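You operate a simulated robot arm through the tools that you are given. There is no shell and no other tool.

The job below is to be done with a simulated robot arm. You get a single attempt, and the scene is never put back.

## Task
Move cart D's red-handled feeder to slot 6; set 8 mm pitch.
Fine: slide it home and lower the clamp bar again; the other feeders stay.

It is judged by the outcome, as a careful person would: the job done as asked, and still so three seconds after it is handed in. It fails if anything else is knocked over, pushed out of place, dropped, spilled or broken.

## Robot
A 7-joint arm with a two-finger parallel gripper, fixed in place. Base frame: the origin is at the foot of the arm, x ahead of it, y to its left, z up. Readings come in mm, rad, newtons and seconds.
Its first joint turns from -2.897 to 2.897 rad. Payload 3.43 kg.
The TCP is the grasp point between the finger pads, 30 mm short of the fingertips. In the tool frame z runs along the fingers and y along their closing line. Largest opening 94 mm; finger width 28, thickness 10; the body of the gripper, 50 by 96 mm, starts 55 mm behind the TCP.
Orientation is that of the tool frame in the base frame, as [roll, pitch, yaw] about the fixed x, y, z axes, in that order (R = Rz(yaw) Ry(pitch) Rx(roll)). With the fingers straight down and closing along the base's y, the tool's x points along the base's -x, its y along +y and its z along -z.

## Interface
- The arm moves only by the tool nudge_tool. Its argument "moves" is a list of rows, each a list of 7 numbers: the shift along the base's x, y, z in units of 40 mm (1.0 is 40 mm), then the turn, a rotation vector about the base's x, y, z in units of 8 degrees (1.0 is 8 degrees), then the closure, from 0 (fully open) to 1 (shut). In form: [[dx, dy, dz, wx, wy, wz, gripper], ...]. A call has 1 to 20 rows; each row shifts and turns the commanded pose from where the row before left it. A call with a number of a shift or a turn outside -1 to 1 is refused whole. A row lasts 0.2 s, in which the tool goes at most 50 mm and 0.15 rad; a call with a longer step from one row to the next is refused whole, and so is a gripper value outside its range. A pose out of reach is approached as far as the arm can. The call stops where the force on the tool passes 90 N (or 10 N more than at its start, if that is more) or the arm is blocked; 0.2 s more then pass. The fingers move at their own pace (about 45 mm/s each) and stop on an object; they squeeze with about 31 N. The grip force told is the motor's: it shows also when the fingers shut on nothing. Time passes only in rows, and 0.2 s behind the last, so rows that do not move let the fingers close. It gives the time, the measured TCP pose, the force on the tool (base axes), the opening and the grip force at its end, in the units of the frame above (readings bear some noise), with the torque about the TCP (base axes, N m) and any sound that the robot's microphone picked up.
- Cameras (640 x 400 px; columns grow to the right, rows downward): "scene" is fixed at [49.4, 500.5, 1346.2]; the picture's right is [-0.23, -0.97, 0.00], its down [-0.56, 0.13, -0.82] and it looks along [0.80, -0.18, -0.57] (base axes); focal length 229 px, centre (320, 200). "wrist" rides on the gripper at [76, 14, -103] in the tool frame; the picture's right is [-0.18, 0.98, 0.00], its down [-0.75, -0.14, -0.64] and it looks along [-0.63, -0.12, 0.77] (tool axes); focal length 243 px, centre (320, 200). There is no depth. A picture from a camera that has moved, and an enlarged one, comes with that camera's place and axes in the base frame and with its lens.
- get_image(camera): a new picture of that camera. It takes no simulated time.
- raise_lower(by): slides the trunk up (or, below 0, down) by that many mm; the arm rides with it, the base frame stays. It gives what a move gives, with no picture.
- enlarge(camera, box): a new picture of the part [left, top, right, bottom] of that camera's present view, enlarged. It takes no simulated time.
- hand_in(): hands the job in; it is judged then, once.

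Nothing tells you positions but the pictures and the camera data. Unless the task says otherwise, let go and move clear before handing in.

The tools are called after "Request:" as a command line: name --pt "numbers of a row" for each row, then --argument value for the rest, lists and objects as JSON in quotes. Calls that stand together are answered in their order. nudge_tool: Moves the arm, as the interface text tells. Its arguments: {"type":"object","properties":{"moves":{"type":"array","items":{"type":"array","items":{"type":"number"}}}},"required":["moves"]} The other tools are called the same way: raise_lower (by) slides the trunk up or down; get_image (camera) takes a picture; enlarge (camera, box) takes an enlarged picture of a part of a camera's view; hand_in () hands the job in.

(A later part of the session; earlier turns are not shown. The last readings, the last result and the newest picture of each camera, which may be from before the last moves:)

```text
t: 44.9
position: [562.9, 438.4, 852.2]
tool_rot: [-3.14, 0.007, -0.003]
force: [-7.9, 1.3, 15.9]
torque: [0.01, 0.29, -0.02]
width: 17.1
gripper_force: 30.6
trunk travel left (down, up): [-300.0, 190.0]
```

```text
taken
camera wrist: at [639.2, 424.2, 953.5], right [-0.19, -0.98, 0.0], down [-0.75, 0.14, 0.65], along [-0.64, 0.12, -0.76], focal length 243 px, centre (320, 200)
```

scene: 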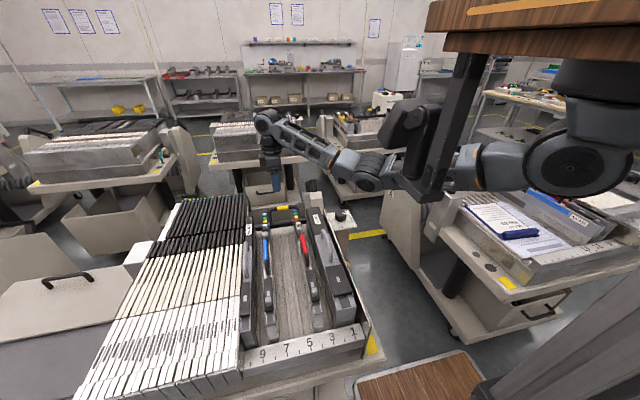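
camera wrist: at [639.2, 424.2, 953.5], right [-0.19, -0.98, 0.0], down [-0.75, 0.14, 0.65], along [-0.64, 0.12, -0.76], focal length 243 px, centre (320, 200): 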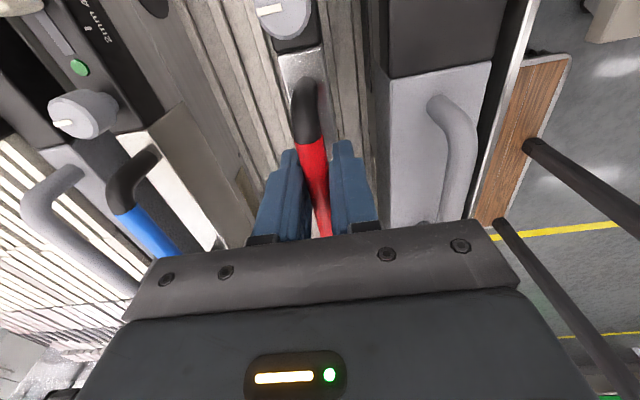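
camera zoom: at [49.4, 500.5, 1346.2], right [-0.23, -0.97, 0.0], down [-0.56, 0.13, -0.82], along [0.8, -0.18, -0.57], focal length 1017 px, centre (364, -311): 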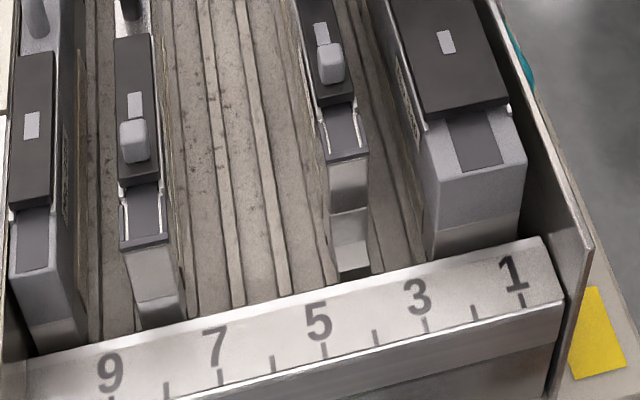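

The nose is free of the rail. I'll lift slowly and check the weight and level.

Request:
nudge_tool --pt "0 0 0.15 0 0 0 1" --pt "0 0 0.15 0 0 0 1" --pt "0 0 0.2 0 0 0 1" --pt "0 0 0 0 0 0 1"

Request:
enlarge --camera "scene" --box '[240, 180, 360, 370]'

Request:
get_image --camera "wrist"

```text
t: 45.9
position: [562.2, 441.1, 869.7]
tool_rot: [-3.139, 0.009, -0.002]
force: [0.0, -0.2, -10.2]
torque: [-0.02, 0.05, -0.02]
width: 17.1
gripper_force: 30.9
trunk travel left (down, up): [-300.0, 190.0]
```

```text
2.11 times, centred on (300, 275) of scene
camera zoom: at [49.4, 500.5, 1346.2], right [-0.23, -0.97, 0.0], down [-0.56, 0.13, -0.82], along [0.8, -0.18, -0.57], focal length 482 px, centre (362, 42)
```

zoom: 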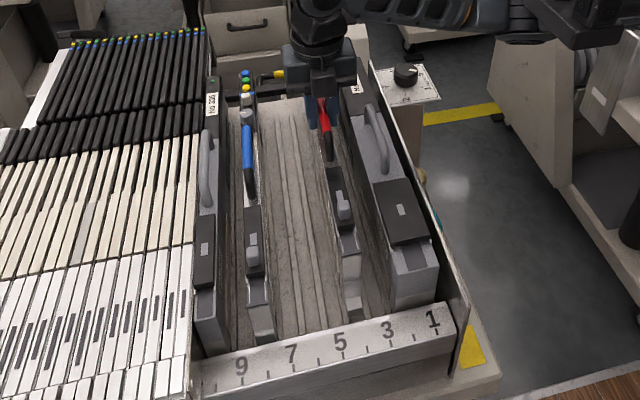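

```text
taken
camera wrist: at [640.0, 426.5, 972.2], right [-0.19, -0.98, 0.0], down [-0.75, 0.14, 0.65], along [-0.64, 0.12, -0.76], focal length 243 px, centre (320, 200)
```

wrist: 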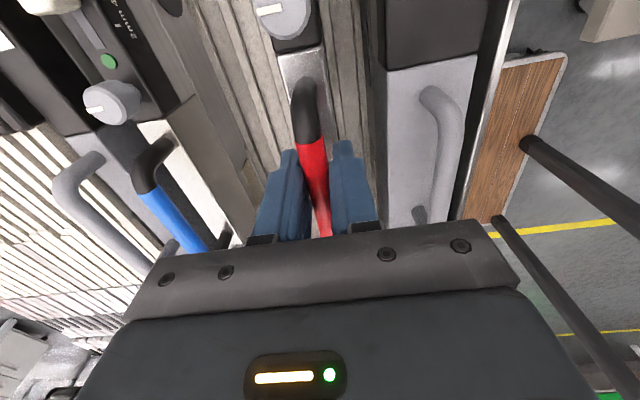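

The feeder is lifted, weighs about 1 kg and hangs level. Measurements give a slot pitch of 28 mm, so slot 6 is at y≈494.4. I'll lift a bit more and carry it across.

Request:
nudge_tool --pt "0 0 0.4 0 0 0 1" --pt "0 0 0.35 0 0 0 1" --pt "0 0.35 0 0 0 0 1" --pt "0 0.35 0 0 0 0 1" --pt "0 0.35 0 0 0 0 1" --pt "0 0.28 0 0 0 0 1" --pt "0 0 0 0 0 0 1" --pt "0 0 0 0 0 0 1"

Request:
enlarge --camera "scene" --box '[240, 180, 360, 370]'

Request:
get_image --camera "wrist"

```text
t: 47.7
position: [563.2, 492.5, 898.7]
tool_rot: [-3.141, 0.008, -0.003]
force: [0.3, -0.4, -10.7]
torque: [-0.02, 0.02, 0.01]
width: 17.4
gripper_force: 30.7
trunk travel left (down, up): [-300.0, 190.0]
```

```text
2.11 times, centred on (300, 275) of scene
camera zoom: at [49.4, 500.5, 1346.2], right [-0.23, -0.97, 0.0], down [-0.56, 0.13, -0.82], along [0.8, -0.18, -0.57], focal length 482 px, centre (362, 42)
```

zoom: 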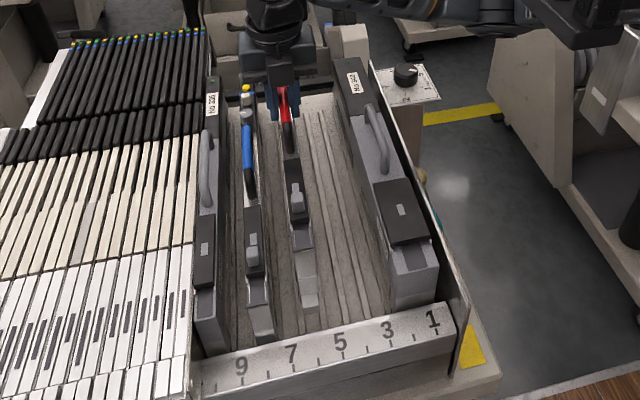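

```text
taken
camera wrist: at [640.7, 478.9, 1000.5], right [-0.19, -0.98, 0.0], down [-0.75, 0.14, 0.65], along [-0.64, 0.12, -0.76], focal length 243 px, centre (320, 200)
```

wrist: 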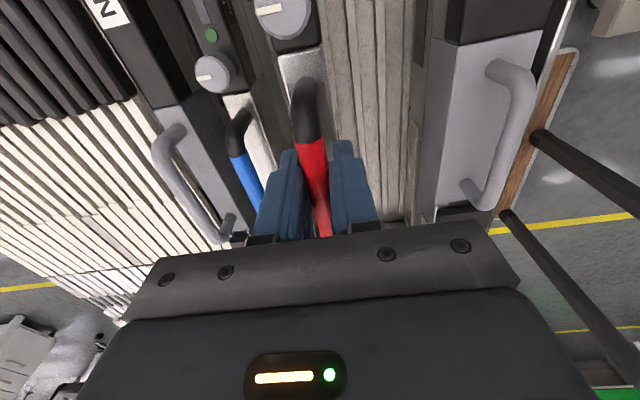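

I'm at y=492.5, so I'll correct by 2 mm and lower toward the groove, stopping short to check the alignment.

Request:
nudge_tool --pt "0 0.05 0 0 0 0 1" --pt "0 0 -0.3 0 0 0 1" --pt "0 0 -0.3 0 0 0 1" --pt "0 0 0 0 0 0 1" --pt "0 0 0 0 0 0 1"

Request:
enlarge --camera "scene" --box '[260, 270, 350, 370]'

Request:
enlarge --camera "scene" --box '[240, 180, 360, 370]'

```text
t: 48.9
position: [562.9, 494.4, 876.0]
tool_rot: [3.141, 0.009, -0.003]
force: [0.3, 0.6, -10.6]
torque: [0.0, 0.07, 0.02]
width: 17.1
gripper_force: 31.5
trunk travel left (down, up): [-300.0, 190.0]
```

```text
4.00 times, centred on (305, 320) of scene
camera zoom: at [49.4, 500.5, 1346.2], right [-0.23, -0.97, 0.0], down [-0.56, 0.13, -0.82], along [0.8, -0.18, -0.57], focal length 915 px, centre (380, -280)
```

zoom: 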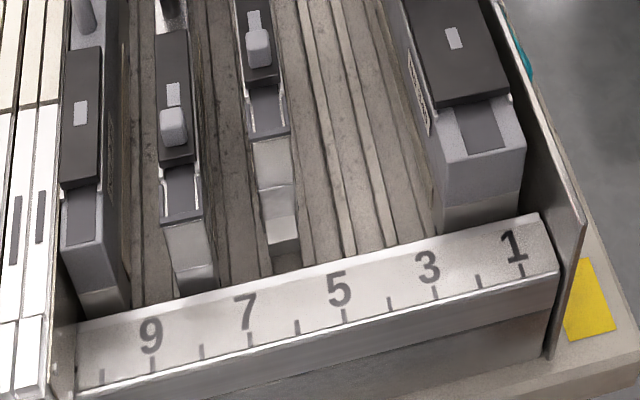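

```text
2.11 times, centred on (300, 275) of scene
camera zoom: at [49.4, 500.5, 1346.2], right [-0.23, -0.97, 0.0], down [-0.56, 0.13, -0.82], along [0.8, -0.18, -0.57], focal length 482 px, centre (362, 42)
```

zoom: 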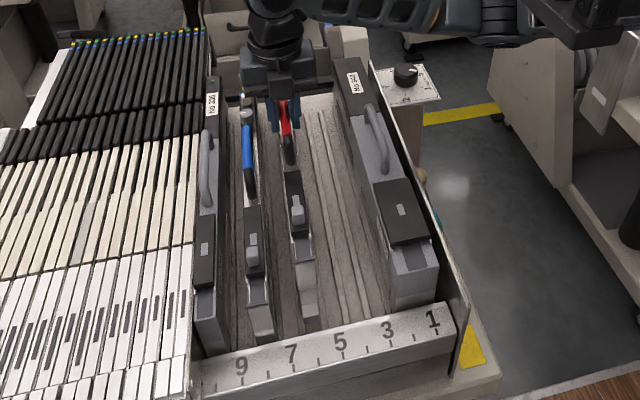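

It lines up with tick 6. I'll lower it gently to the bed.

Request:
nudge_tool --pt "0 0 -0.2 0 0 0 1" --pt "0 0 -0.2 0 0 0 1" --pt "0 0 -0.08 0 0 0 1" --pt "0 0 0 0 0 0 1"

Request:
enlarge --camera "scene" --box '[260, 270, 350, 370]'

```text
t: 49.9
position: [562.2, 494.0, 857.3]
tool_rot: [-3.139, 0.009, -0.004]
force: [0.6, 0.2, -10.6]
torque: [0.0, 0.08, 0.03]
width: 17.4
gripper_force: 30.5
trunk travel left (down, up): [-300.0, 190.0]
```

```text
4.00 times, centred on (305, 320) of scene
camera zoom: at [49.4, 500.5, 1346.2], right [-0.23, -0.97, 0.0], down [-0.56, 0.13, -0.82], along [0.8, -0.18, -0.57], focal length 915 px, centre (380, -280)
```

zoom: 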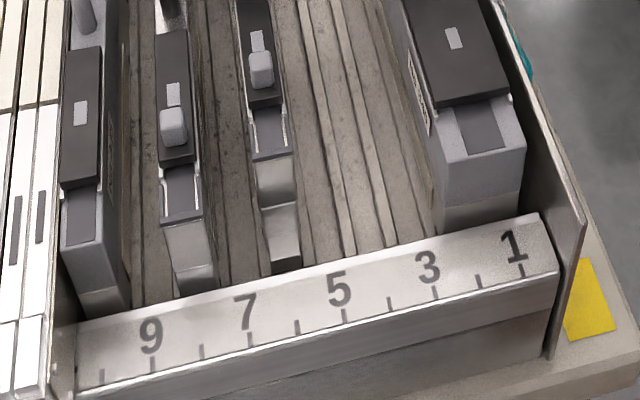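

Request:
nudge_tool --pt "0 0 -0.05 0 0 0 1" --pt "0 0 -0.05 0 0 0 1" --pt "0 0 0 0 0 0 1"

```text
t: 50.7
position: [561.8, 494.2, 852.2]
tool_rot: [-3.137, 0.007, -0.004]
force: [-0.2, 0.4, -10.0]
torque: [0.03, 0.04, -0.01]
width: 17.2
gripper_force: 31.2
trunk travel left (down, up): [-300.0, 190.0]
```

Request:
nudge_tool --pt "0 0 -0.03 0 0 0 1" --pt "0 0 -0.03 0 0 0 1" --pt "0 0 0 0 0 0 1"

Request:
enlarge --camera "scene" --box '[260, 270, 350, 370]'

```text
t: 51.5
position: [562.8, 495.6, 852.0]
tool_rot: [-3.135, 0.008, -0.003]
force: [-2.9, -0.2, 22.9]
torque: [-0.01, 0.28, -0.01]
width: 17.5
gripper_force: 31.1
trunk travel left (down, up): [-300.0, 190.0]
```

```text
4.00 times, centred on (305, 320) of scene
camera zoom: at [49.4, 500.5, 1346.2], right [-0.23, -0.97, 0.0], down [-0.56, 0.13, -0.82], along [0.8, -0.18, -0.57], focal length 915 px, centre (380, -280)
```

zoom: 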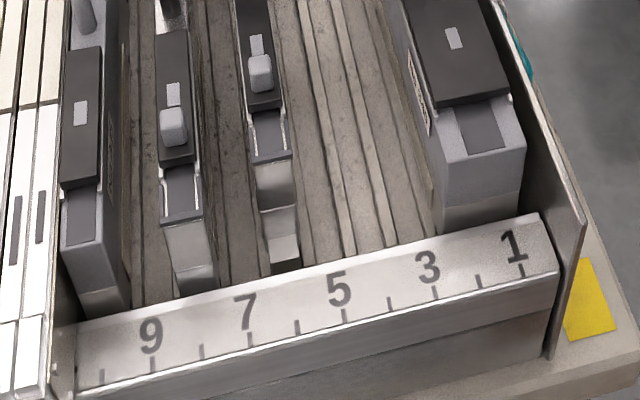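

It landed at z≈852, the same height as in slot 4. I'll relieve the preload and slide it home toward −x.

Request:
nudge_tool --pt "0 -0.02 0.05 0 0 0 1" --pt "-0.15 0 0 0 0 0 1" --pt "-0.15 0 0 0 0 0 1" --pt "-0.15 0 0 0 0 0 1" --pt "0 0 0 0 0 0 1"

Request:
enlarge --camera "scene" --box '[260, 270, 350, 370]'

```text
t: 52.7
position: [542.9, 493.5, 852.5]
tool_rot: [-3.141, 0.01, -0.002]
force: [-0.6, -0.3, -11.1]
torque: [-0.02, 0.06, 0.0]
width: 17.1
gripper_force: 31.3
trunk travel left (down, up): [-300.0, 190.0]
```

```text
4.00 times, centred on (305, 320) of scene
camera zoom: at [49.4, 500.5, 1346.2], right [-0.23, -0.97, 0.0], down [-0.56, 0.13, -0.82], along [0.8, -0.18, -0.57], focal length 915 px, centre (380, -280)
```

zoom: 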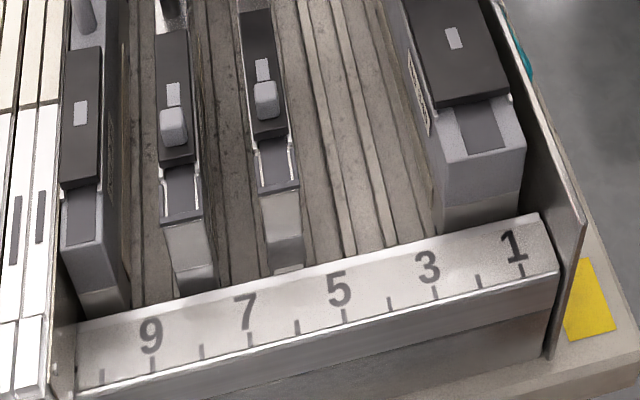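

It's hovering slightly now. I'll set it down and push the last few millimetres until it stops.

Request:
nudge_tool --pt "0 0.02 -0.04 0 0 0 1" --pt "0 0 0 0 0 0 1" --pt "-0.1 0 0 0 0 0 1" --pt "-0.05 0 0 0 0 0 1" --pt "0 0 0 0 0 0 1"

Request:
enlarge --camera "scene" --box '[260, 270, 350, 370]'

```text
t: 53.9
position: [538.8, 495.8, 852.1]
tool_rot: [3.141, 0.006, -0.003]
force: [0.8, -1.0, -6.9]
torque: [-0.03, -0.44, -0.04]
width: 17.2
gripper_force: 30.3
trunk travel left (down, up): [-300.0, 190.0]
```

```text
4.00 times, centred on (305, 320) of scene
camera zoom: at [49.4, 500.5, 1346.2], right [-0.23, -0.97, 0.0], down [-0.56, 0.13, -0.82], along [0.8, -0.18, -0.57], focal length 915 px, centre (380, -280)
```

zoom: 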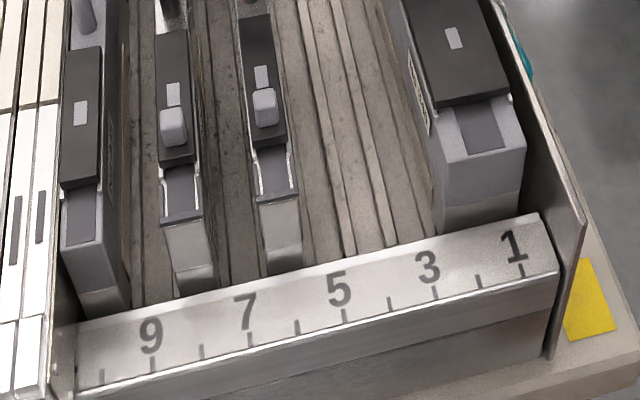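

Request:
nudge_tool --pt "0 0 -0.04 0 0 0 1" --pt "-0.05 0 0 0 0 0 1" --pt "-0.05 0 0 0 0 0 1" --pt "0 0 0 0 0 0 1"

Request:
enlarge --camera "scene" --box '[260, 270, 350, 370]'

```text
t: 54.9
position: [537.2, 494.7, 850.2]
tool_rot: [-3.138, 0.006, -0.006]
force: [10.7, 1.9, 19.7]
torque: [0.0, -0.16, -0.02]
width: 17.3
gripper_force: 30.8
trunk travel left (down, up): [-300.0, 190.0]
```

```text
4.00 times, centred on (305, 320) of scene
camera zoom: at [49.4, 500.5, 1346.2], right [-0.23, -0.97, 0.0], down [-0.56, 0.13, -0.82], along [0.8, -0.18, -0.57], focal length 915 px, centre (380, -280)
```

zoom: 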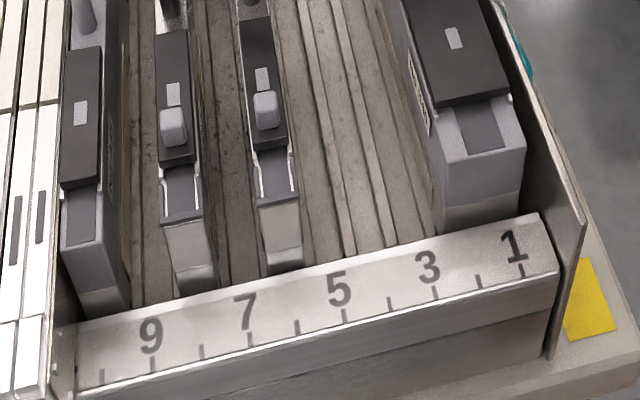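

It's back at x≈537, the home reading it had in slot 4. I'll give one more firm push to confirm it's against the stop.

Request:
nudge_tool --pt "-0.06 0 0 0 0 0 1" --pt "-0.06 0 0 0 0 0 1" --pt "0 0 0 0 0 0 1"

Request:
enlarge --camera "scene" --box '[270, 300, 320, 350]'

Request:
enlarge --camera "scene" --box '[240, 180, 360, 370]'

```text
t: 55.7
position: [532.4, 494.2, 849.4]
tool_rot: [3.139, 0.006, -0.007]
force: [22.8, 0.5, 1.5]
torque: [-0.01, -0.09, -0.02]
width: 17.4
gripper_force: 31.4
trunk travel left (down, up): [-300.0, 190.0]
```

```text
8.00 times, centred on (295, 325) of scene
camera zoom: at [49.4, 500.5, 1346.2], right [-0.23, -0.97, 0.0], down [-0.56, 0.13, -0.82], along [0.8, -0.18, -0.57], focal length 1830 px, centre (520, -800)
```

zoom: 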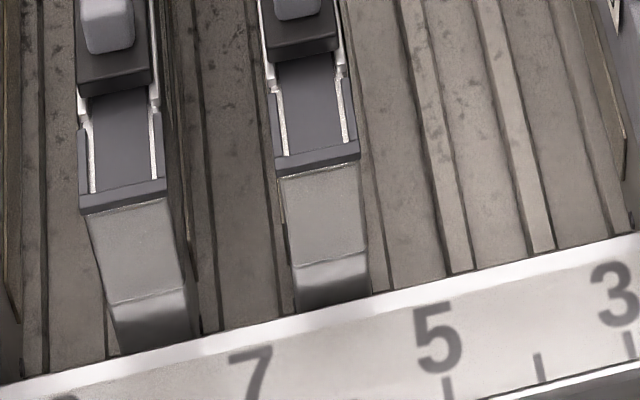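

```text
2.11 times, centred on (300, 275) of scene
camera zoom: at [49.4, 500.5, 1346.2], right [-0.23, -0.97, 0.0], down [-0.56, 0.13, -0.82], along [0.8, -0.18, -0.57], focal length 482 px, centre (362, 42)
```

zoom: 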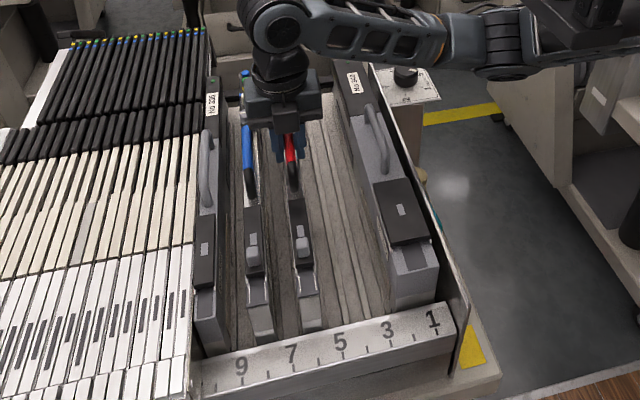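

The tool moved 4.8 mm further at 23 N. That may be grip slip along the handle or the feeder itself moving, so I'll compare views.

Request:
enlarge --camera "scene" --box '[260, 270, 350, 370]'

Request:
get_image --camera "wrist"

```text
4.00 times, centred on (305, 320) of scene
camera zoom: at [49.4, 500.5, 1346.2], right [-0.23, -0.97, 0.0], down [-0.56, 0.13, -0.82], along [0.8, -0.18, -0.57], focal length 915 px, centre (380, -280)
```

zoom: 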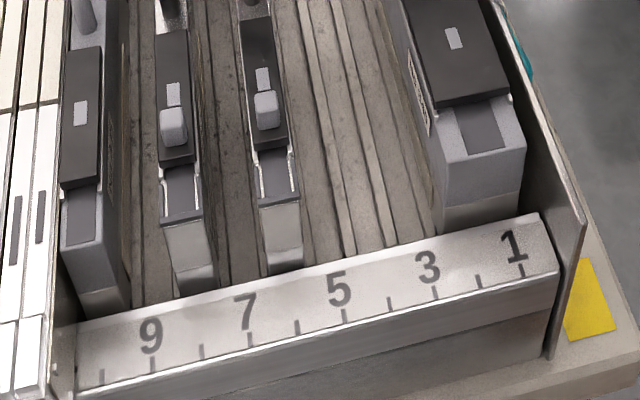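

```text
taken
camera wrist: at [609.1, 479.4, 950.4], right [-0.19, -0.98, 0.0], down [-0.75, 0.14, 0.65], along [-0.64, 0.12, -0.76], focal length 243 px, centre (320, 200)
```

wrist: 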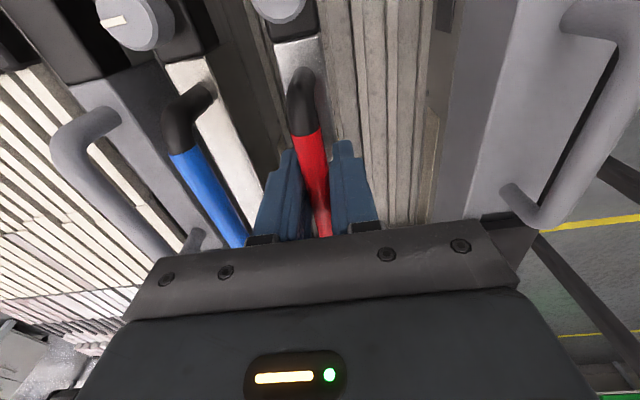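

The feeder didn't move, so the fingers slipped along the handle: it's firmly at the stop and aligned with the other noses as before. I'll relax, release and rise.

Request:
nudge_tool --pt "0.06 0 0.03 0 0 0 1" --pt "0 0 0 0 0 0 0.6" --pt "0 0 0 0 0 0 0.6" --pt "0 0 0 0 0 0 0.6" --pt "0 0 0.5 0 0 0 0.6" --pt "0 0 0.8 0 0 0 0.6" --pt "0 0 0.8 0 0 0 0.6" --pt "0 0 0.5 0 0 0 0.6" --pt "0 0 0 0 0 0 0.6"

Request:
get_image --camera "wrist"

Request:
enlarge --camera "scene" --box '[230, 180, 390, 380]'

Request:
enlarge --camera "scene" --box '[260, 270, 350, 370]'

```text
t: 57.7
position: [532.3, 495.5, 957.0]
tool_rot: [-3.139, 0.009, -0.004]
force: [-0.1, 0.2, 0.5]
torque: [-0.03, -0.03, 0.01]
width: 37.7
gripper_force: 0.0
trunk travel left (down, up): [-300.0, 190.0]
```

```text
taken
camera wrist: at [610.4, 481.2, 1058.9], right [-0.19, -0.98, 0.0], down [-0.75, 0.14, 0.65], along [-0.64, 0.12, -0.76], focal length 243 px, centre (320, 200)
```

wrist: 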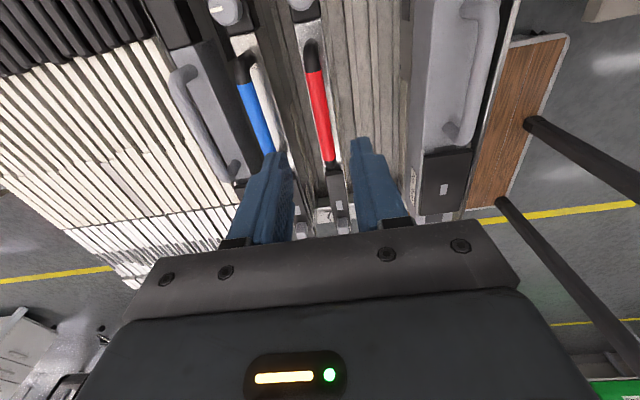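

```text
2.00 times, centred on (310, 280) of scene
camera zoom: at [49.4, 500.5, 1346.2], right [-0.23, -0.97, 0.0], down [-0.56, 0.13, -0.82], along [0.8, -0.18, -0.57], focal length 458 px, centre (340, 40)
```

zoom: 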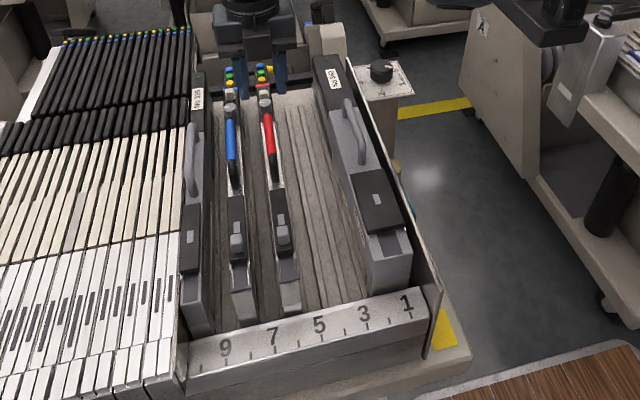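

```text
4.00 times, centred on (305, 320) of scene
camera zoom: at [49.4, 500.5, 1346.2], right [-0.23, -0.97, 0.0], down [-0.56, 0.13, -0.82], along [0.8, -0.18, -0.57], focal length 915 px, centre (380, -280)
```

zoom: 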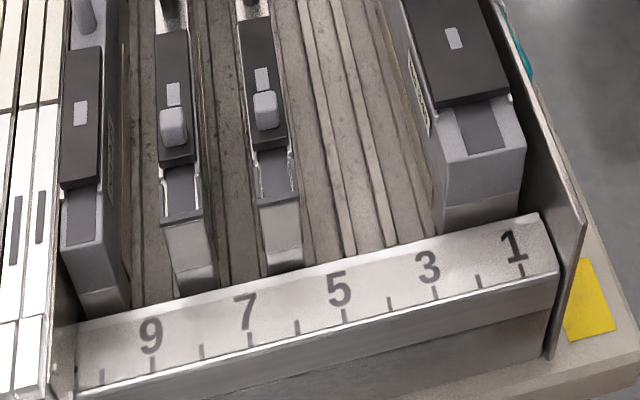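

The red feeder sits in slot 6 at the stop, level with the others. Next is lowering the clamp bar, so I'll go back over its handle with the fingers closing along x.

Request:
nudge_tool --pt "0.6 0 0 0 0 -1 0.3" --pt "0.6 0 0 0 0 -1 0.3" --pt "0.6 0 0 0 0 -1 0.3" --pt "0.6 -0.1 0 0 0 -1 0.3" --pt "0.6 -0.1 0 0 0 -1 0.3" --pt "0.6 -0.1 0 0 0 -1 0.3" --pt "0.6 -0.1 0 0 0 -1 0.3" --pt "0.6 -0.1 0 0 0 -1 0.3" --pt "0.6 0 0 0 0 -1 0.3" --pt "0.6 0 0 0 0 -1 0.3" --pt "0.6 0 0 0 0 -1 0.3" --pt "0.4 0 0 0 0 -0.2 0.3" --pt "0.4 0 0 0 0 0 0.3" --pt "0 0 -0.4 0 -0.8 0 0.3" --pt "0 0 -0.4 0 -0.8 0 0.3" --pt "0 0 -0.4 0 -0.9 0 0.3" --pt "0 0 0 0 0 0 0.3"

Request:
get_image --camera "wrist"

Request:
enlarge --camera "scene" --box '[230, 140, 330, 230]'

```text
t: 61.3
position: [827.5, 473.1, 907.7]
tool_rot: [-2.789, 0.006, -1.566]
force: [0.6, 0.7, 1.8]
torque: [-0.01, -0.02, 0.0]
width: 65.7
gripper_force: 0.1
trunk travel left (down, up): [-300.0, 190.0]
```

```text
taken
camera wrist: at [780.0, 396.9, 998.5], right [-0.92, 0.18, -0.34], down [-0.09, 0.75, 0.66], along [0.37, 0.64, -0.68], focal length 243 px, centre (320, 200)
```

wrist: 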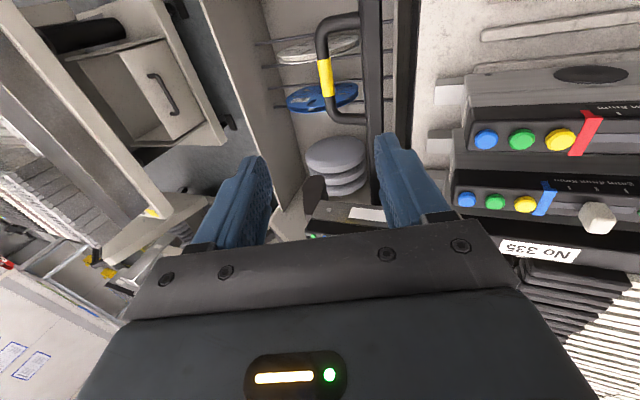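

```text
4.44 times, centred on (280, 185) of scene
camera zoom: at [49.4, 500.5, 1346.2], right [-0.23, -0.97, 0.0], down [-0.56, 0.13, -0.82], along [0.8, -0.18, -0.57], focal length 1017 px, centre (498, 267)
```

zoom: 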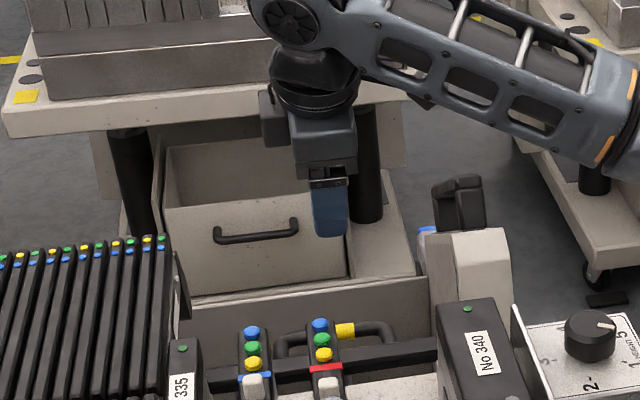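

The handle lies open near (901, 480, 684), between two hanging reels. I'll narrow the fingers and approach along the tilted tool axis, staying clear of the bar and reels.

Request:
nudge_tool --pt "0.26 0.045 -0.83 0 0 0 0.55" --pt "0.26 0.045 -0.83 0 0 0 0.55" --pt "0.26 0.045 -0.83 0 0 0 0.55" --pt "0.26 0.045 -0.6 0 0 0 0.55" --pt "0.2 0.045 -0.5 0 0 0 0.55" --pt "0 0 0 0 0 0 0.55"

Request:
get_image --camera "wrist"

Request:
enlarge --camera "scene" --box '[230, 140, 330, 230]'

```text
t: 62.7
position: [877.5, 483.1, 762.8]
tool_rot: [-2.79, 0.005, -1.564]
force: [0.2, 0.4, 0.3]
torque: [0.0, -0.03, -0.01]
width: 42.2
gripper_force: 0.1
trunk travel left (down, up): [-300.0, 190.0]
```

```text
taken
camera wrist: at [829.9, 405.9, 852.9], right [-0.92, 0.18, -0.34], down [-0.09, 0.75, 0.66], along [0.37, 0.64, -0.68], focal length 243 px, centre (320, 200)
```

wrist: 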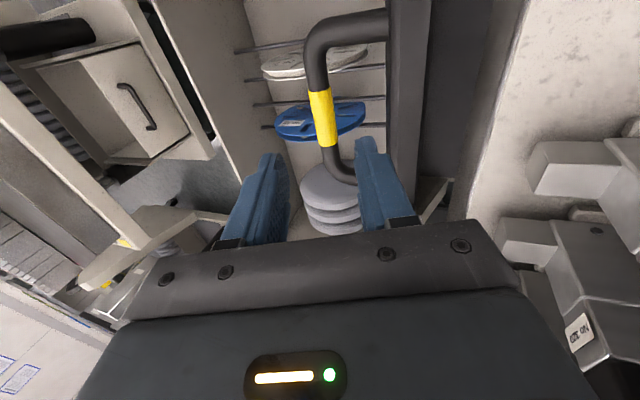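

```text
4.44 times, centred on (280, 185) of scene
camera zoom: at [49.4, 500.5, 1346.2], right [-0.23, -0.97, 0.0], down [-0.56, 0.13, -0.82], along [0.8, -0.18, -0.57], focal length 1017 px, centre (498, 267)
```

zoom: 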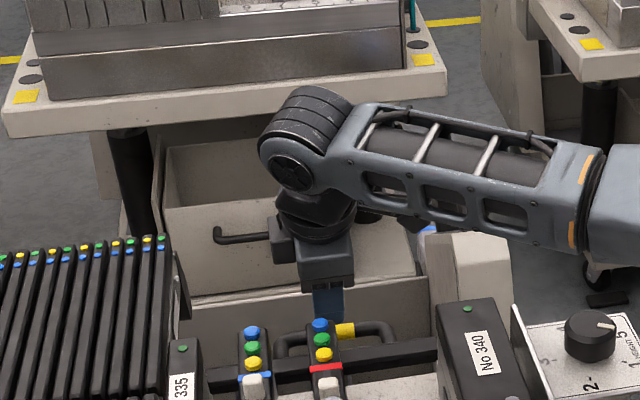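

The tube is centred between the fingers. I'll advance along the tool axis so it sits just inside the pads, then close.

Request:
nudge_tool --pt "0.2 -0.05 -0.6 0 0 0 0.55" --pt "0.2 0 -0.6 0 0 0 0.55" --pt "0.1 0 -0.3 0 0 0 0.55" --pt "0 0 0 0 0 0 0.55"

Request:
get_image --camera "wrist"

```text
t: 63.7
position: [893.8, 478.0, 703.4]
tool_rot: [-2.792, 0.005, -1.564]
force: [0.1, 0.0, 0.6]
torque: [0.02, 0.0, -0.03]
width: 42.2
gripper_force: 0.0
out of reach, approached as far as the arm can: row 3
trunk travel left (down, up): [-300.0, 190.0]
```

```text
taken
camera wrist: at [847.8, 401.9, 793.8], right [-0.92, 0.18, -0.34], down [-0.09, 0.75, 0.66], along [0.37, 0.64, -0.68], focal length 243 px, centre (320, 200)
```

wrist: 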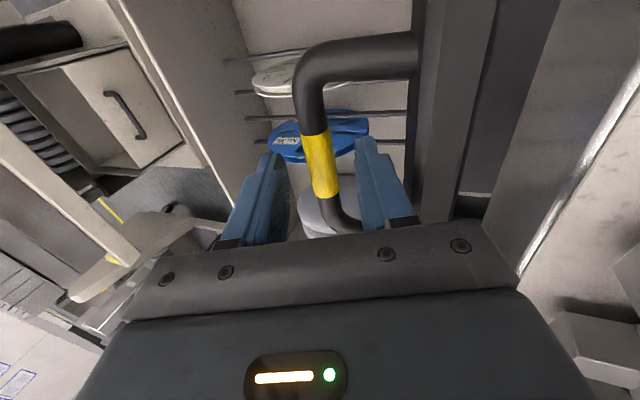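

The arm is at its reach limit, with the tube about 24 mm past the TCP. I'll lower the trunk slightly to seat the fingers deeper.

Request:
raise_lower --by -13

Request:
get_image --camera "wrist"

```text
t: 64.3
position: [894.3, 478.6, 690.7]
tool_rot: [-2.792, 0.006, -1.562]
force: [-0.7, 0.3, 0.1]
torque: [0.0, 0.03, 0.01]
width: 42.4
gripper_force: 0.0
trunk travel left (down, up): [-287.0, 203.0]
```

```text
taken
camera wrist: at [847.9, 401.8, 780.8], right [-0.92, 0.18, -0.34], down [-0.09, 0.75, 0.66], along [0.37, 0.64, -0.68], focal length 243 px, centre (320, 200)
```

wrist: 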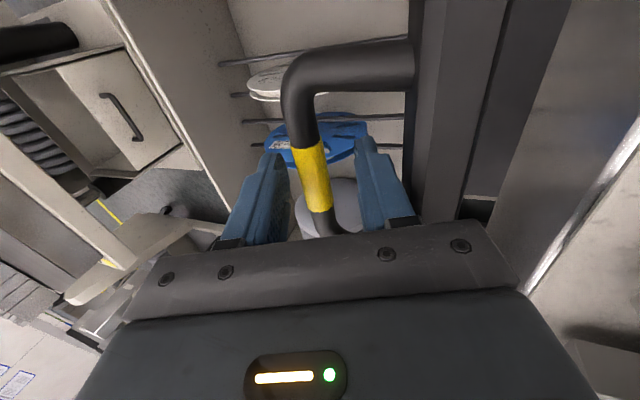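

Request:
nudge_tool --pt "0 0 0 0 0 0 1" --pt "0 0 0 0 0 0 1" --pt "0 0 0 0 0 0 1" --pt "0 0 0 0 0 0 1"

Request:
get_image --camera "wrist"

```text
t: 65.3
position: [897.7, 477.0, 693.6]
tool_rot: [-2.787, 0.009, -1.565]
force: [39.0, 1.4, 5.6]
torque: [0.39, -0.63, -0.2]
width: 16.0
gripper_force: 44.8
trunk travel left (down, up): [-287.0, 203.0]
```

```text
taken
camera wrist: at [850.6, 401.3, 782.4], right [-0.92, 0.18, -0.34], down [-0.1, 0.75, 0.66], along [0.37, 0.64, -0.67], focal length 243 px, centre (320, 200)
```

wrist: 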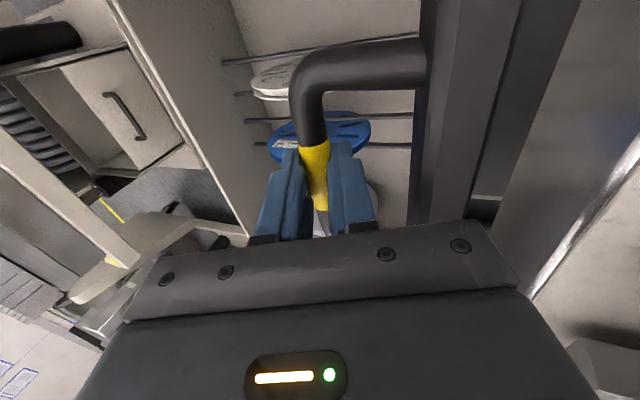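

I have the handle. I'll now swing the bar back up and forward along its arc, in stages.

Request:
nudge_tool --pt "0.03 0 0.418 0 0.25 0 1" --pt "-0.098 0 0.408 0 0.25 0 1" --pt "0 0 0 0 0 0 1"

Request:
get_image --camera "wrist"

```text
t: 66.1
position: [891.4, 477.9, 724.0]
tool_rot: [-2.861, 0.006, -1.564]
force: [27.7, 2.9, 3.9]
torque: [0.31, -0.63, -0.39]
width: 15.5
gripper_force: 44.9
trunk travel left (down, up): [-287.0, 203.0]
```

```text
taken
camera wrist: at [851.5, 401.2, 816.8], right [-0.95, 0.18, -0.27], down [-0.05, 0.75, 0.66], along [0.32, 0.64, -0.7], focal length 243 px, centre (320, 200)
```

wrist: 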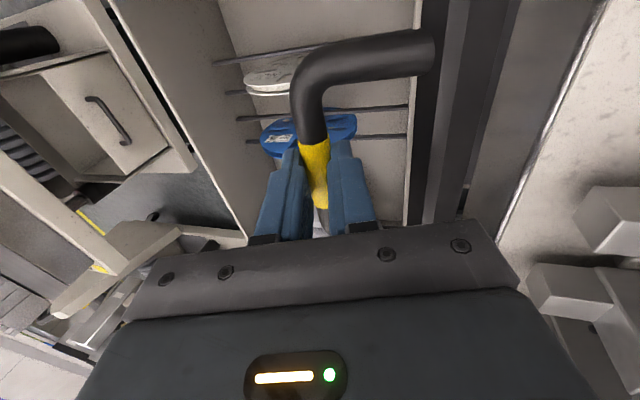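

The bar is coming up along the expected arc, so I'll continue.

Request:
nudge_tool --pt "-0.1 0 0.388 0 0.25 0 1" --pt "-0.18 0 0.365 0 0.25 0 1" --pt "-0.24 0 0.33 0 0.25 0 1" --pt "0 0 0 0 0 0 1"

Request:
get_image --camera "wrist"

```text
t: 67.1
position: [872.1, 478.6, 767.7]
tool_rot: [-2.965, 0.008, -1.565]
force: [19.4, -2.2, 9.7]
torque: [-0.12, -0.5, -0.42]
width: 15.4
gripper_force: 45.3
trunk travel left (down, up): [-287.0, 203.0]
```

```text
taken
camera wrist: at [841.2, 401.3, 864.4], right [-0.97, 0.18, -0.17], down [0.02, 0.75, 0.66], along [0.25, 0.64, -0.73], focal length 243 px, centre (320, 200)
```

wrist: 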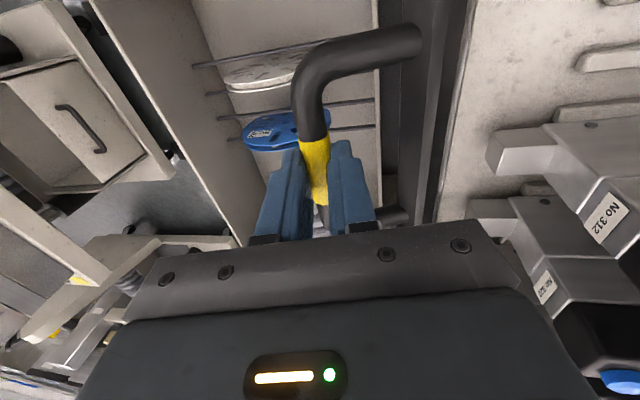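

Request:
nudge_tool --pt "-0.28 0 0.293 0 0.25 0 1" --pt "-0.32 0 0.25 0 0.25 0 1" --pt "-0.35 0 0.2 0 0.25 0 1" --pt "0 0 0 0 0 0 1"

Request:
get_image --camera "wrist"

Request:
enlarge --camera "scene" --box '[230, 140, 330, 230]'

```text
t: 68.1
position: [834.7, 478.8, 799.5]
tool_rot: [-3.065, 0.01, -1.568]
force: [22.5, -17.5, 30.7]
torque: [-0.33, -0.51, -0.19]
width: 15.6
gripper_force: 44.4
trunk travel left (down, up): [-287.0, 203.0]
```

```text
taken
camera wrist: at [814.2, 402.1, 899.9], right [-0.98, 0.18, -0.07], down [0.09, 0.75, 0.66], along [0.17, 0.64, -0.75], focal length 243 px, centre (320, 200)
```

wrist: 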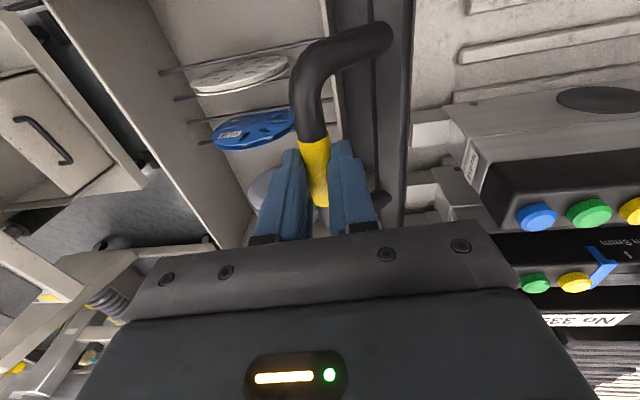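

```text
4.44 times, centred on (280, 185) of scene
camera zoom: at [49.4, 500.5, 1346.2], right [-0.23, -0.97, 0.0], down [-0.56, 0.13, -0.82], along [0.8, -0.18, -0.57], focal length 1017 px, centre (498, 267)
```

zoom: 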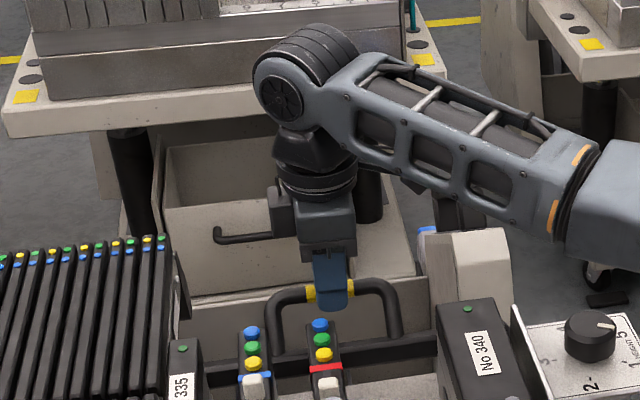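

The bar is close to the heels now. I'll finish the swing forward and watch the force.

Request:
nudge_tool --pt "-0.3 0.02 0.16 0 0.2 0 1" --pt "-0.3 0.02 0.12 0 0.2 0 1" --pt "0 0 0 0 0 0 1"

Request:
nudge_tool --pt "-0.25 0.02 0.08 0 0.1 0 1" --pt "-0.15 0 0.03 0 0 0 1" --pt "0 0 0 0 0 0 1"

Request:
get_image --camera "wrist"

Request:
enlarge --camera "scene" --box '[230, 140, 330, 230]'

```text
t: 68.9
position: [808.5, 480.7, 809.6]
tool_rot: [-3.129, 0.007, -1.567]
force: [7.9, -13.9, 27.6]
torque: [-0.57, -0.13, -0.53]
width: 15.8
gripper_force: 44.6
trunk travel left (down, up): [-287.0, 203.0]
```

```text
t: 69.7
position: [794.8, 481.1, 813.0]
tool_rot: [-3.141, 0.008, -1.567]
force: [27.0, -4.9, 9.9]
torque: [-0.47, -0.57, -0.21]
width: 15.4
gripper_force: 44.5
trunk travel left (down, up): [-287.0, 203.0]
```

```text
taken
camera wrist: at [781.6, 403.7, 913.4], right [-0.98, 0.18, 0.0], down [0.14, 0.75, 0.65], along [0.12, 0.64, -0.76], focal length 243 px, centre (320, 200)
```

wrist: 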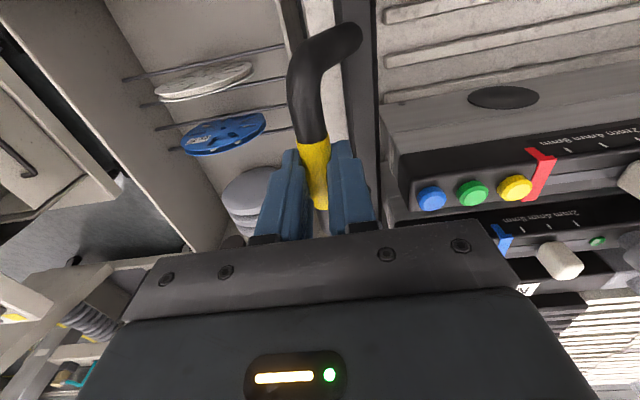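

```text
4.44 times, centred on (280, 185) of scene
camera zoom: at [49.4, 500.5, 1346.2], right [-0.23, -0.97, 0.0], down [-0.56, 0.13, -0.82], along [0.8, -0.18, -0.57], focal length 1017 px, centre (498, 267)
```

zoom: 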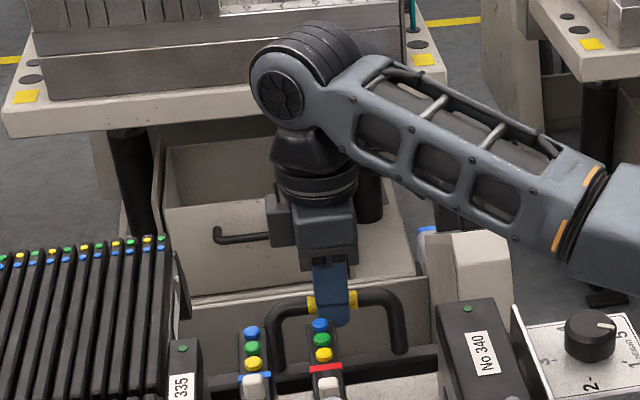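

The handle is back at x≈795, its original rest. I'll give a slightly firmer push to be sure it's fully down.

Request:
nudge_tool --pt "-0.07 0 -0.03 0 0 0 1" --pt "-0.05 0 0 0 0 0 1" --pt "0 0 0 0 0 0 1"

```text
t: 70.5
position: [794.1, 480.7, 811.3]
tool_rot: [-3.132, 0.01, -1.572]
force: [64.6, 8.4, 4.2]
torque: [-0.19, -0.87, 0.24]
width: 15.7
gripper_force: 45.0
trunk travel left (down, up): [-287.0, 203.0]
```

It's solid at 65 N. I'll relax, release, rise and inspect.

Request:
nudge_tool --pt "0.12 0 0 0 0 0 1" --pt "0 0 0 0 0 0 0.6" --pt "0 0 0 0 0 0 0.6" --pt "0 0 0 0 0 0 0.6" --pt "0 0 0.5 0 0 0 0.6" --pt "0 0 0.8 0 0 0 0.6" --pt "0 0 0.8 0 0 0 0.6" --pt "0 0 0.5 0 0 0 0.6" --pt "0 0 0 0 0 0 0.6"

Request:
get_image --camera "wrist"

Request:
enlarge --camera "wrist" --box '[280, 0, 640, 200]'

Request:
enlarge --camera "scene" --box '[230, 180, 390, 380]'

```text
t: 72.5
position: [794.9, 481.8, 916.4]
tool_rot: [-3.14, 0.007, -1.567]
force: [0.1, 0.2, 0.9]
torque: [-0.03, 0.01, -0.07]
width: 37.7
gripper_force: 0.1
trunk travel left (down, up): [-287.0, 203.0]
```

```text
taken
camera wrist: at [781.4, 404.7, 1017.6], right [-0.98, 0.18, 0.0], down [0.14, 0.75, 0.65], along [0.12, 0.64, -0.76], focal length 243 px, centre (320, 200)
```

wrist: 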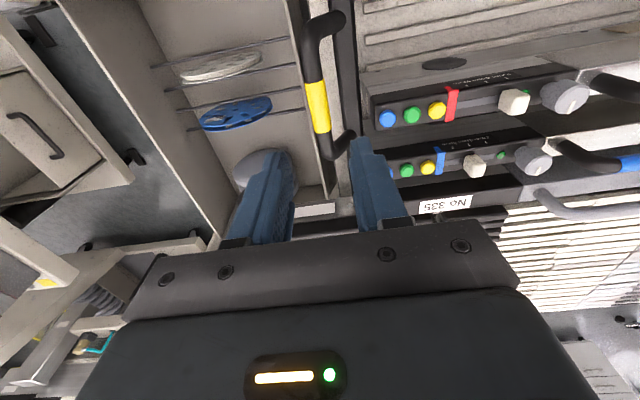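

```text
1.78 times, centred on (460, 100) of wrist
camera zoom: at [781.4, 404.7, 1017.6], right [-0.98, 0.18, 0.0], down [0.14, 0.75, 0.65], along [0.12, 0.64, -0.76], focal length 431 px, centre (71, 378)
```

zoom: 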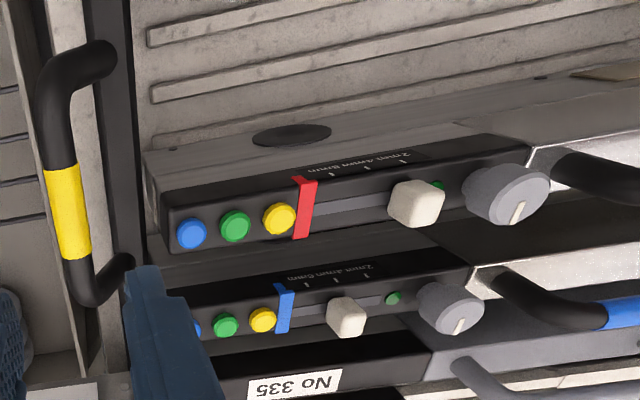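

```text
2.00 times, centred on (310, 280) of scene
camera zoom: at [49.4, 500.5, 1346.2], right [-0.23, -0.97, 0.0], down [-0.56, 0.13, -0.82], along [0.8, -0.18, -0.57], focal length 458 px, centre (340, 40)
```

zoom: 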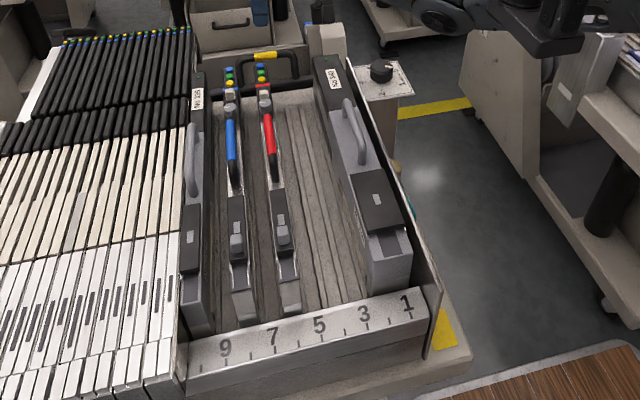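

The bar is down and the feeder is in slot 6. Now I'll read the pitch scale on the red feeder.

Request:
enlarge --camera "wrist" --box '[370, 60, 600, 150]'

Request:
enlarge --camera "wrist" --box '[440, 65, 540, 125]'

```text
2.78 times, centred on (485, 105) of wrist
camera zoom: at [781.4, 404.7, 1017.6], right [-0.98, 0.18, 0.0], down [0.14, 0.75, 0.65], along [0.12, 0.64, -0.76], focal length 675 px, centre (-139, 464)
```

zoom: 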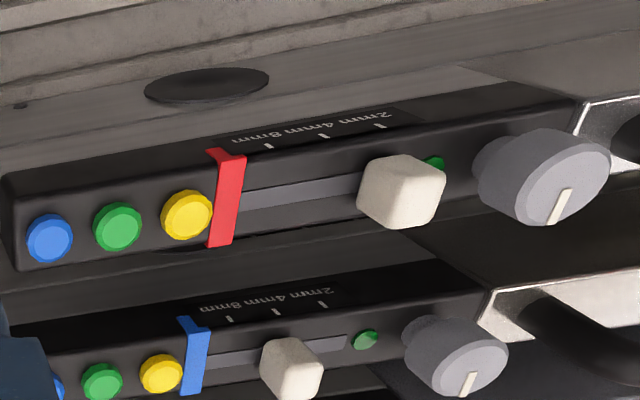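

```text
6.40 times, centred on (490, 95) of wrist
camera zoom: at [781.4, 404.7, 1017.6], right [-0.98, 0.18, 0.0], down [0.14, 0.75, 0.65], along [0.12, 0.64, -0.76], focal length 1553 px, centre (-768, 872)
```

zoom: 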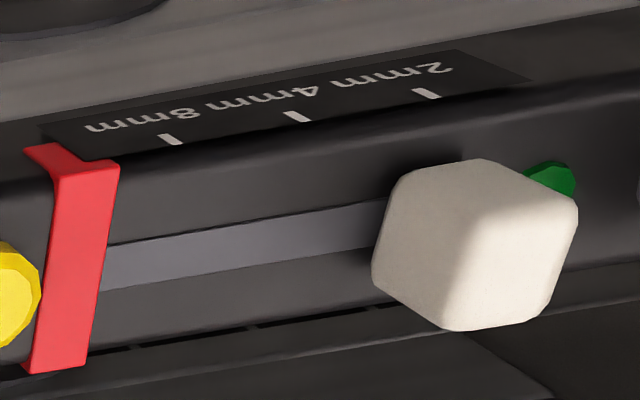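

The slider is at 2 mm (x≈644) and the 8 mm tick is at x≈674, so it must move 30.4 mm toward +x. I'll move above the slider knob with the fingers closing along y.

Request:
nudge_tool --pt "-0.35 0.03 0.2 0 0 1 0.6" --pt "-0.35 0.03 0 0 0 1 0.6" --pt "-0.35 0.03 0 0 0 1 0.6" --pt "-0.35 0.03 0 0 0 1 0.6" --pt "-0.35 0.03 0 0 0 1 0.6" --pt "-0.35 0.03 0 0 0 1 0.6" --pt "-0.35 0.03 0 0 0 1 0.6" --pt "-0.35 0.03 0 0 0 1 0.6" --pt "-0.35 0.03 0 0 0 1 0.6" --pt "-0.35 0.03 0 0 0 1 0.6" --pt "-0.2 0 0 0 0 1 0.6" --pt "0 0 -0.3 0 0 0.2 0.6" --pt "0 0 0 0 0 0 0.6"

Request:
get_image --camera "wrist"

Request:
enlarge --camera "wrist" --box '[250, 50, 390, 240]'

Request:
enlarge --camera "scene" --box '[250, 170, 330, 260]'

```text
t: 75.3
position: [645.4, 494.0, 910.1]
tool_rot: [-3.139, 0.007, -0.002]
force: [0.5, 0.7, -0.5]
torque: [0.02, -0.01, 0.02]
width: 37.7
gripper_force: 0.0
trunk travel left (down, up): [-287.0, 203.0]
```

```text
taken
camera wrist: at [723.8, 479.6, 1012.8], right [-0.19, -0.98, 0.0], down [-0.75, 0.14, 0.65], along [-0.64, 0.12, -0.76], focal length 243 px, centre (320, 200)
```

wrist: 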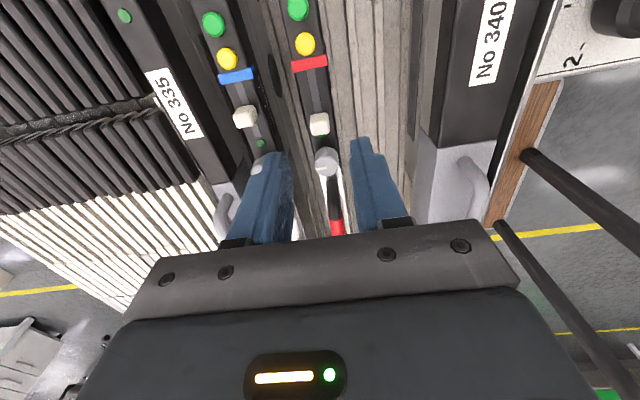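

```text
2.11 times, centred on (320, 145) of wrist
camera zoom: at [723.8, 479.6, 1012.8], right [-0.19, -0.98, 0.0], down [-0.75, 0.14, 0.65], along [-0.64, 0.12, -0.76], focal length 511 px, centre (320, 316)
```

zoom: 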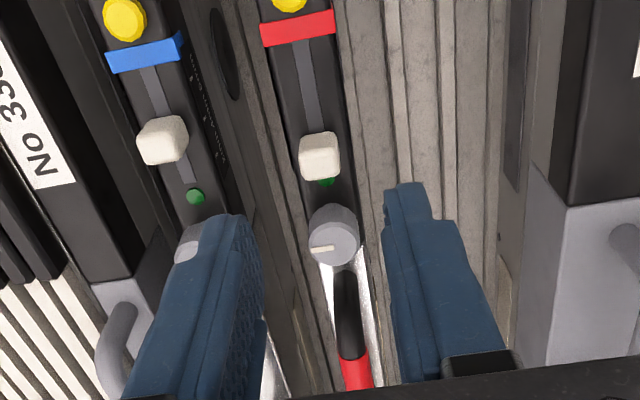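

```text
4.44 times, centred on (290, 215) of scene
camera zoom: at [49.4, 500.5, 1346.2], right [-0.23, -0.97, 0.0], down [-0.56, 0.13, -0.82], along [0.8, -0.18, -0.57], focal length 1017 px, centre (453, 133)
```

zoom: 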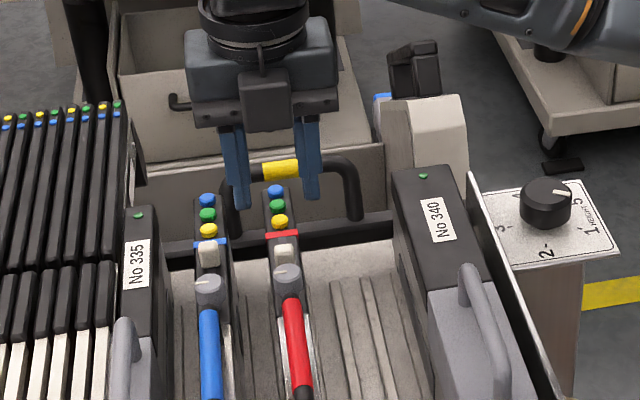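

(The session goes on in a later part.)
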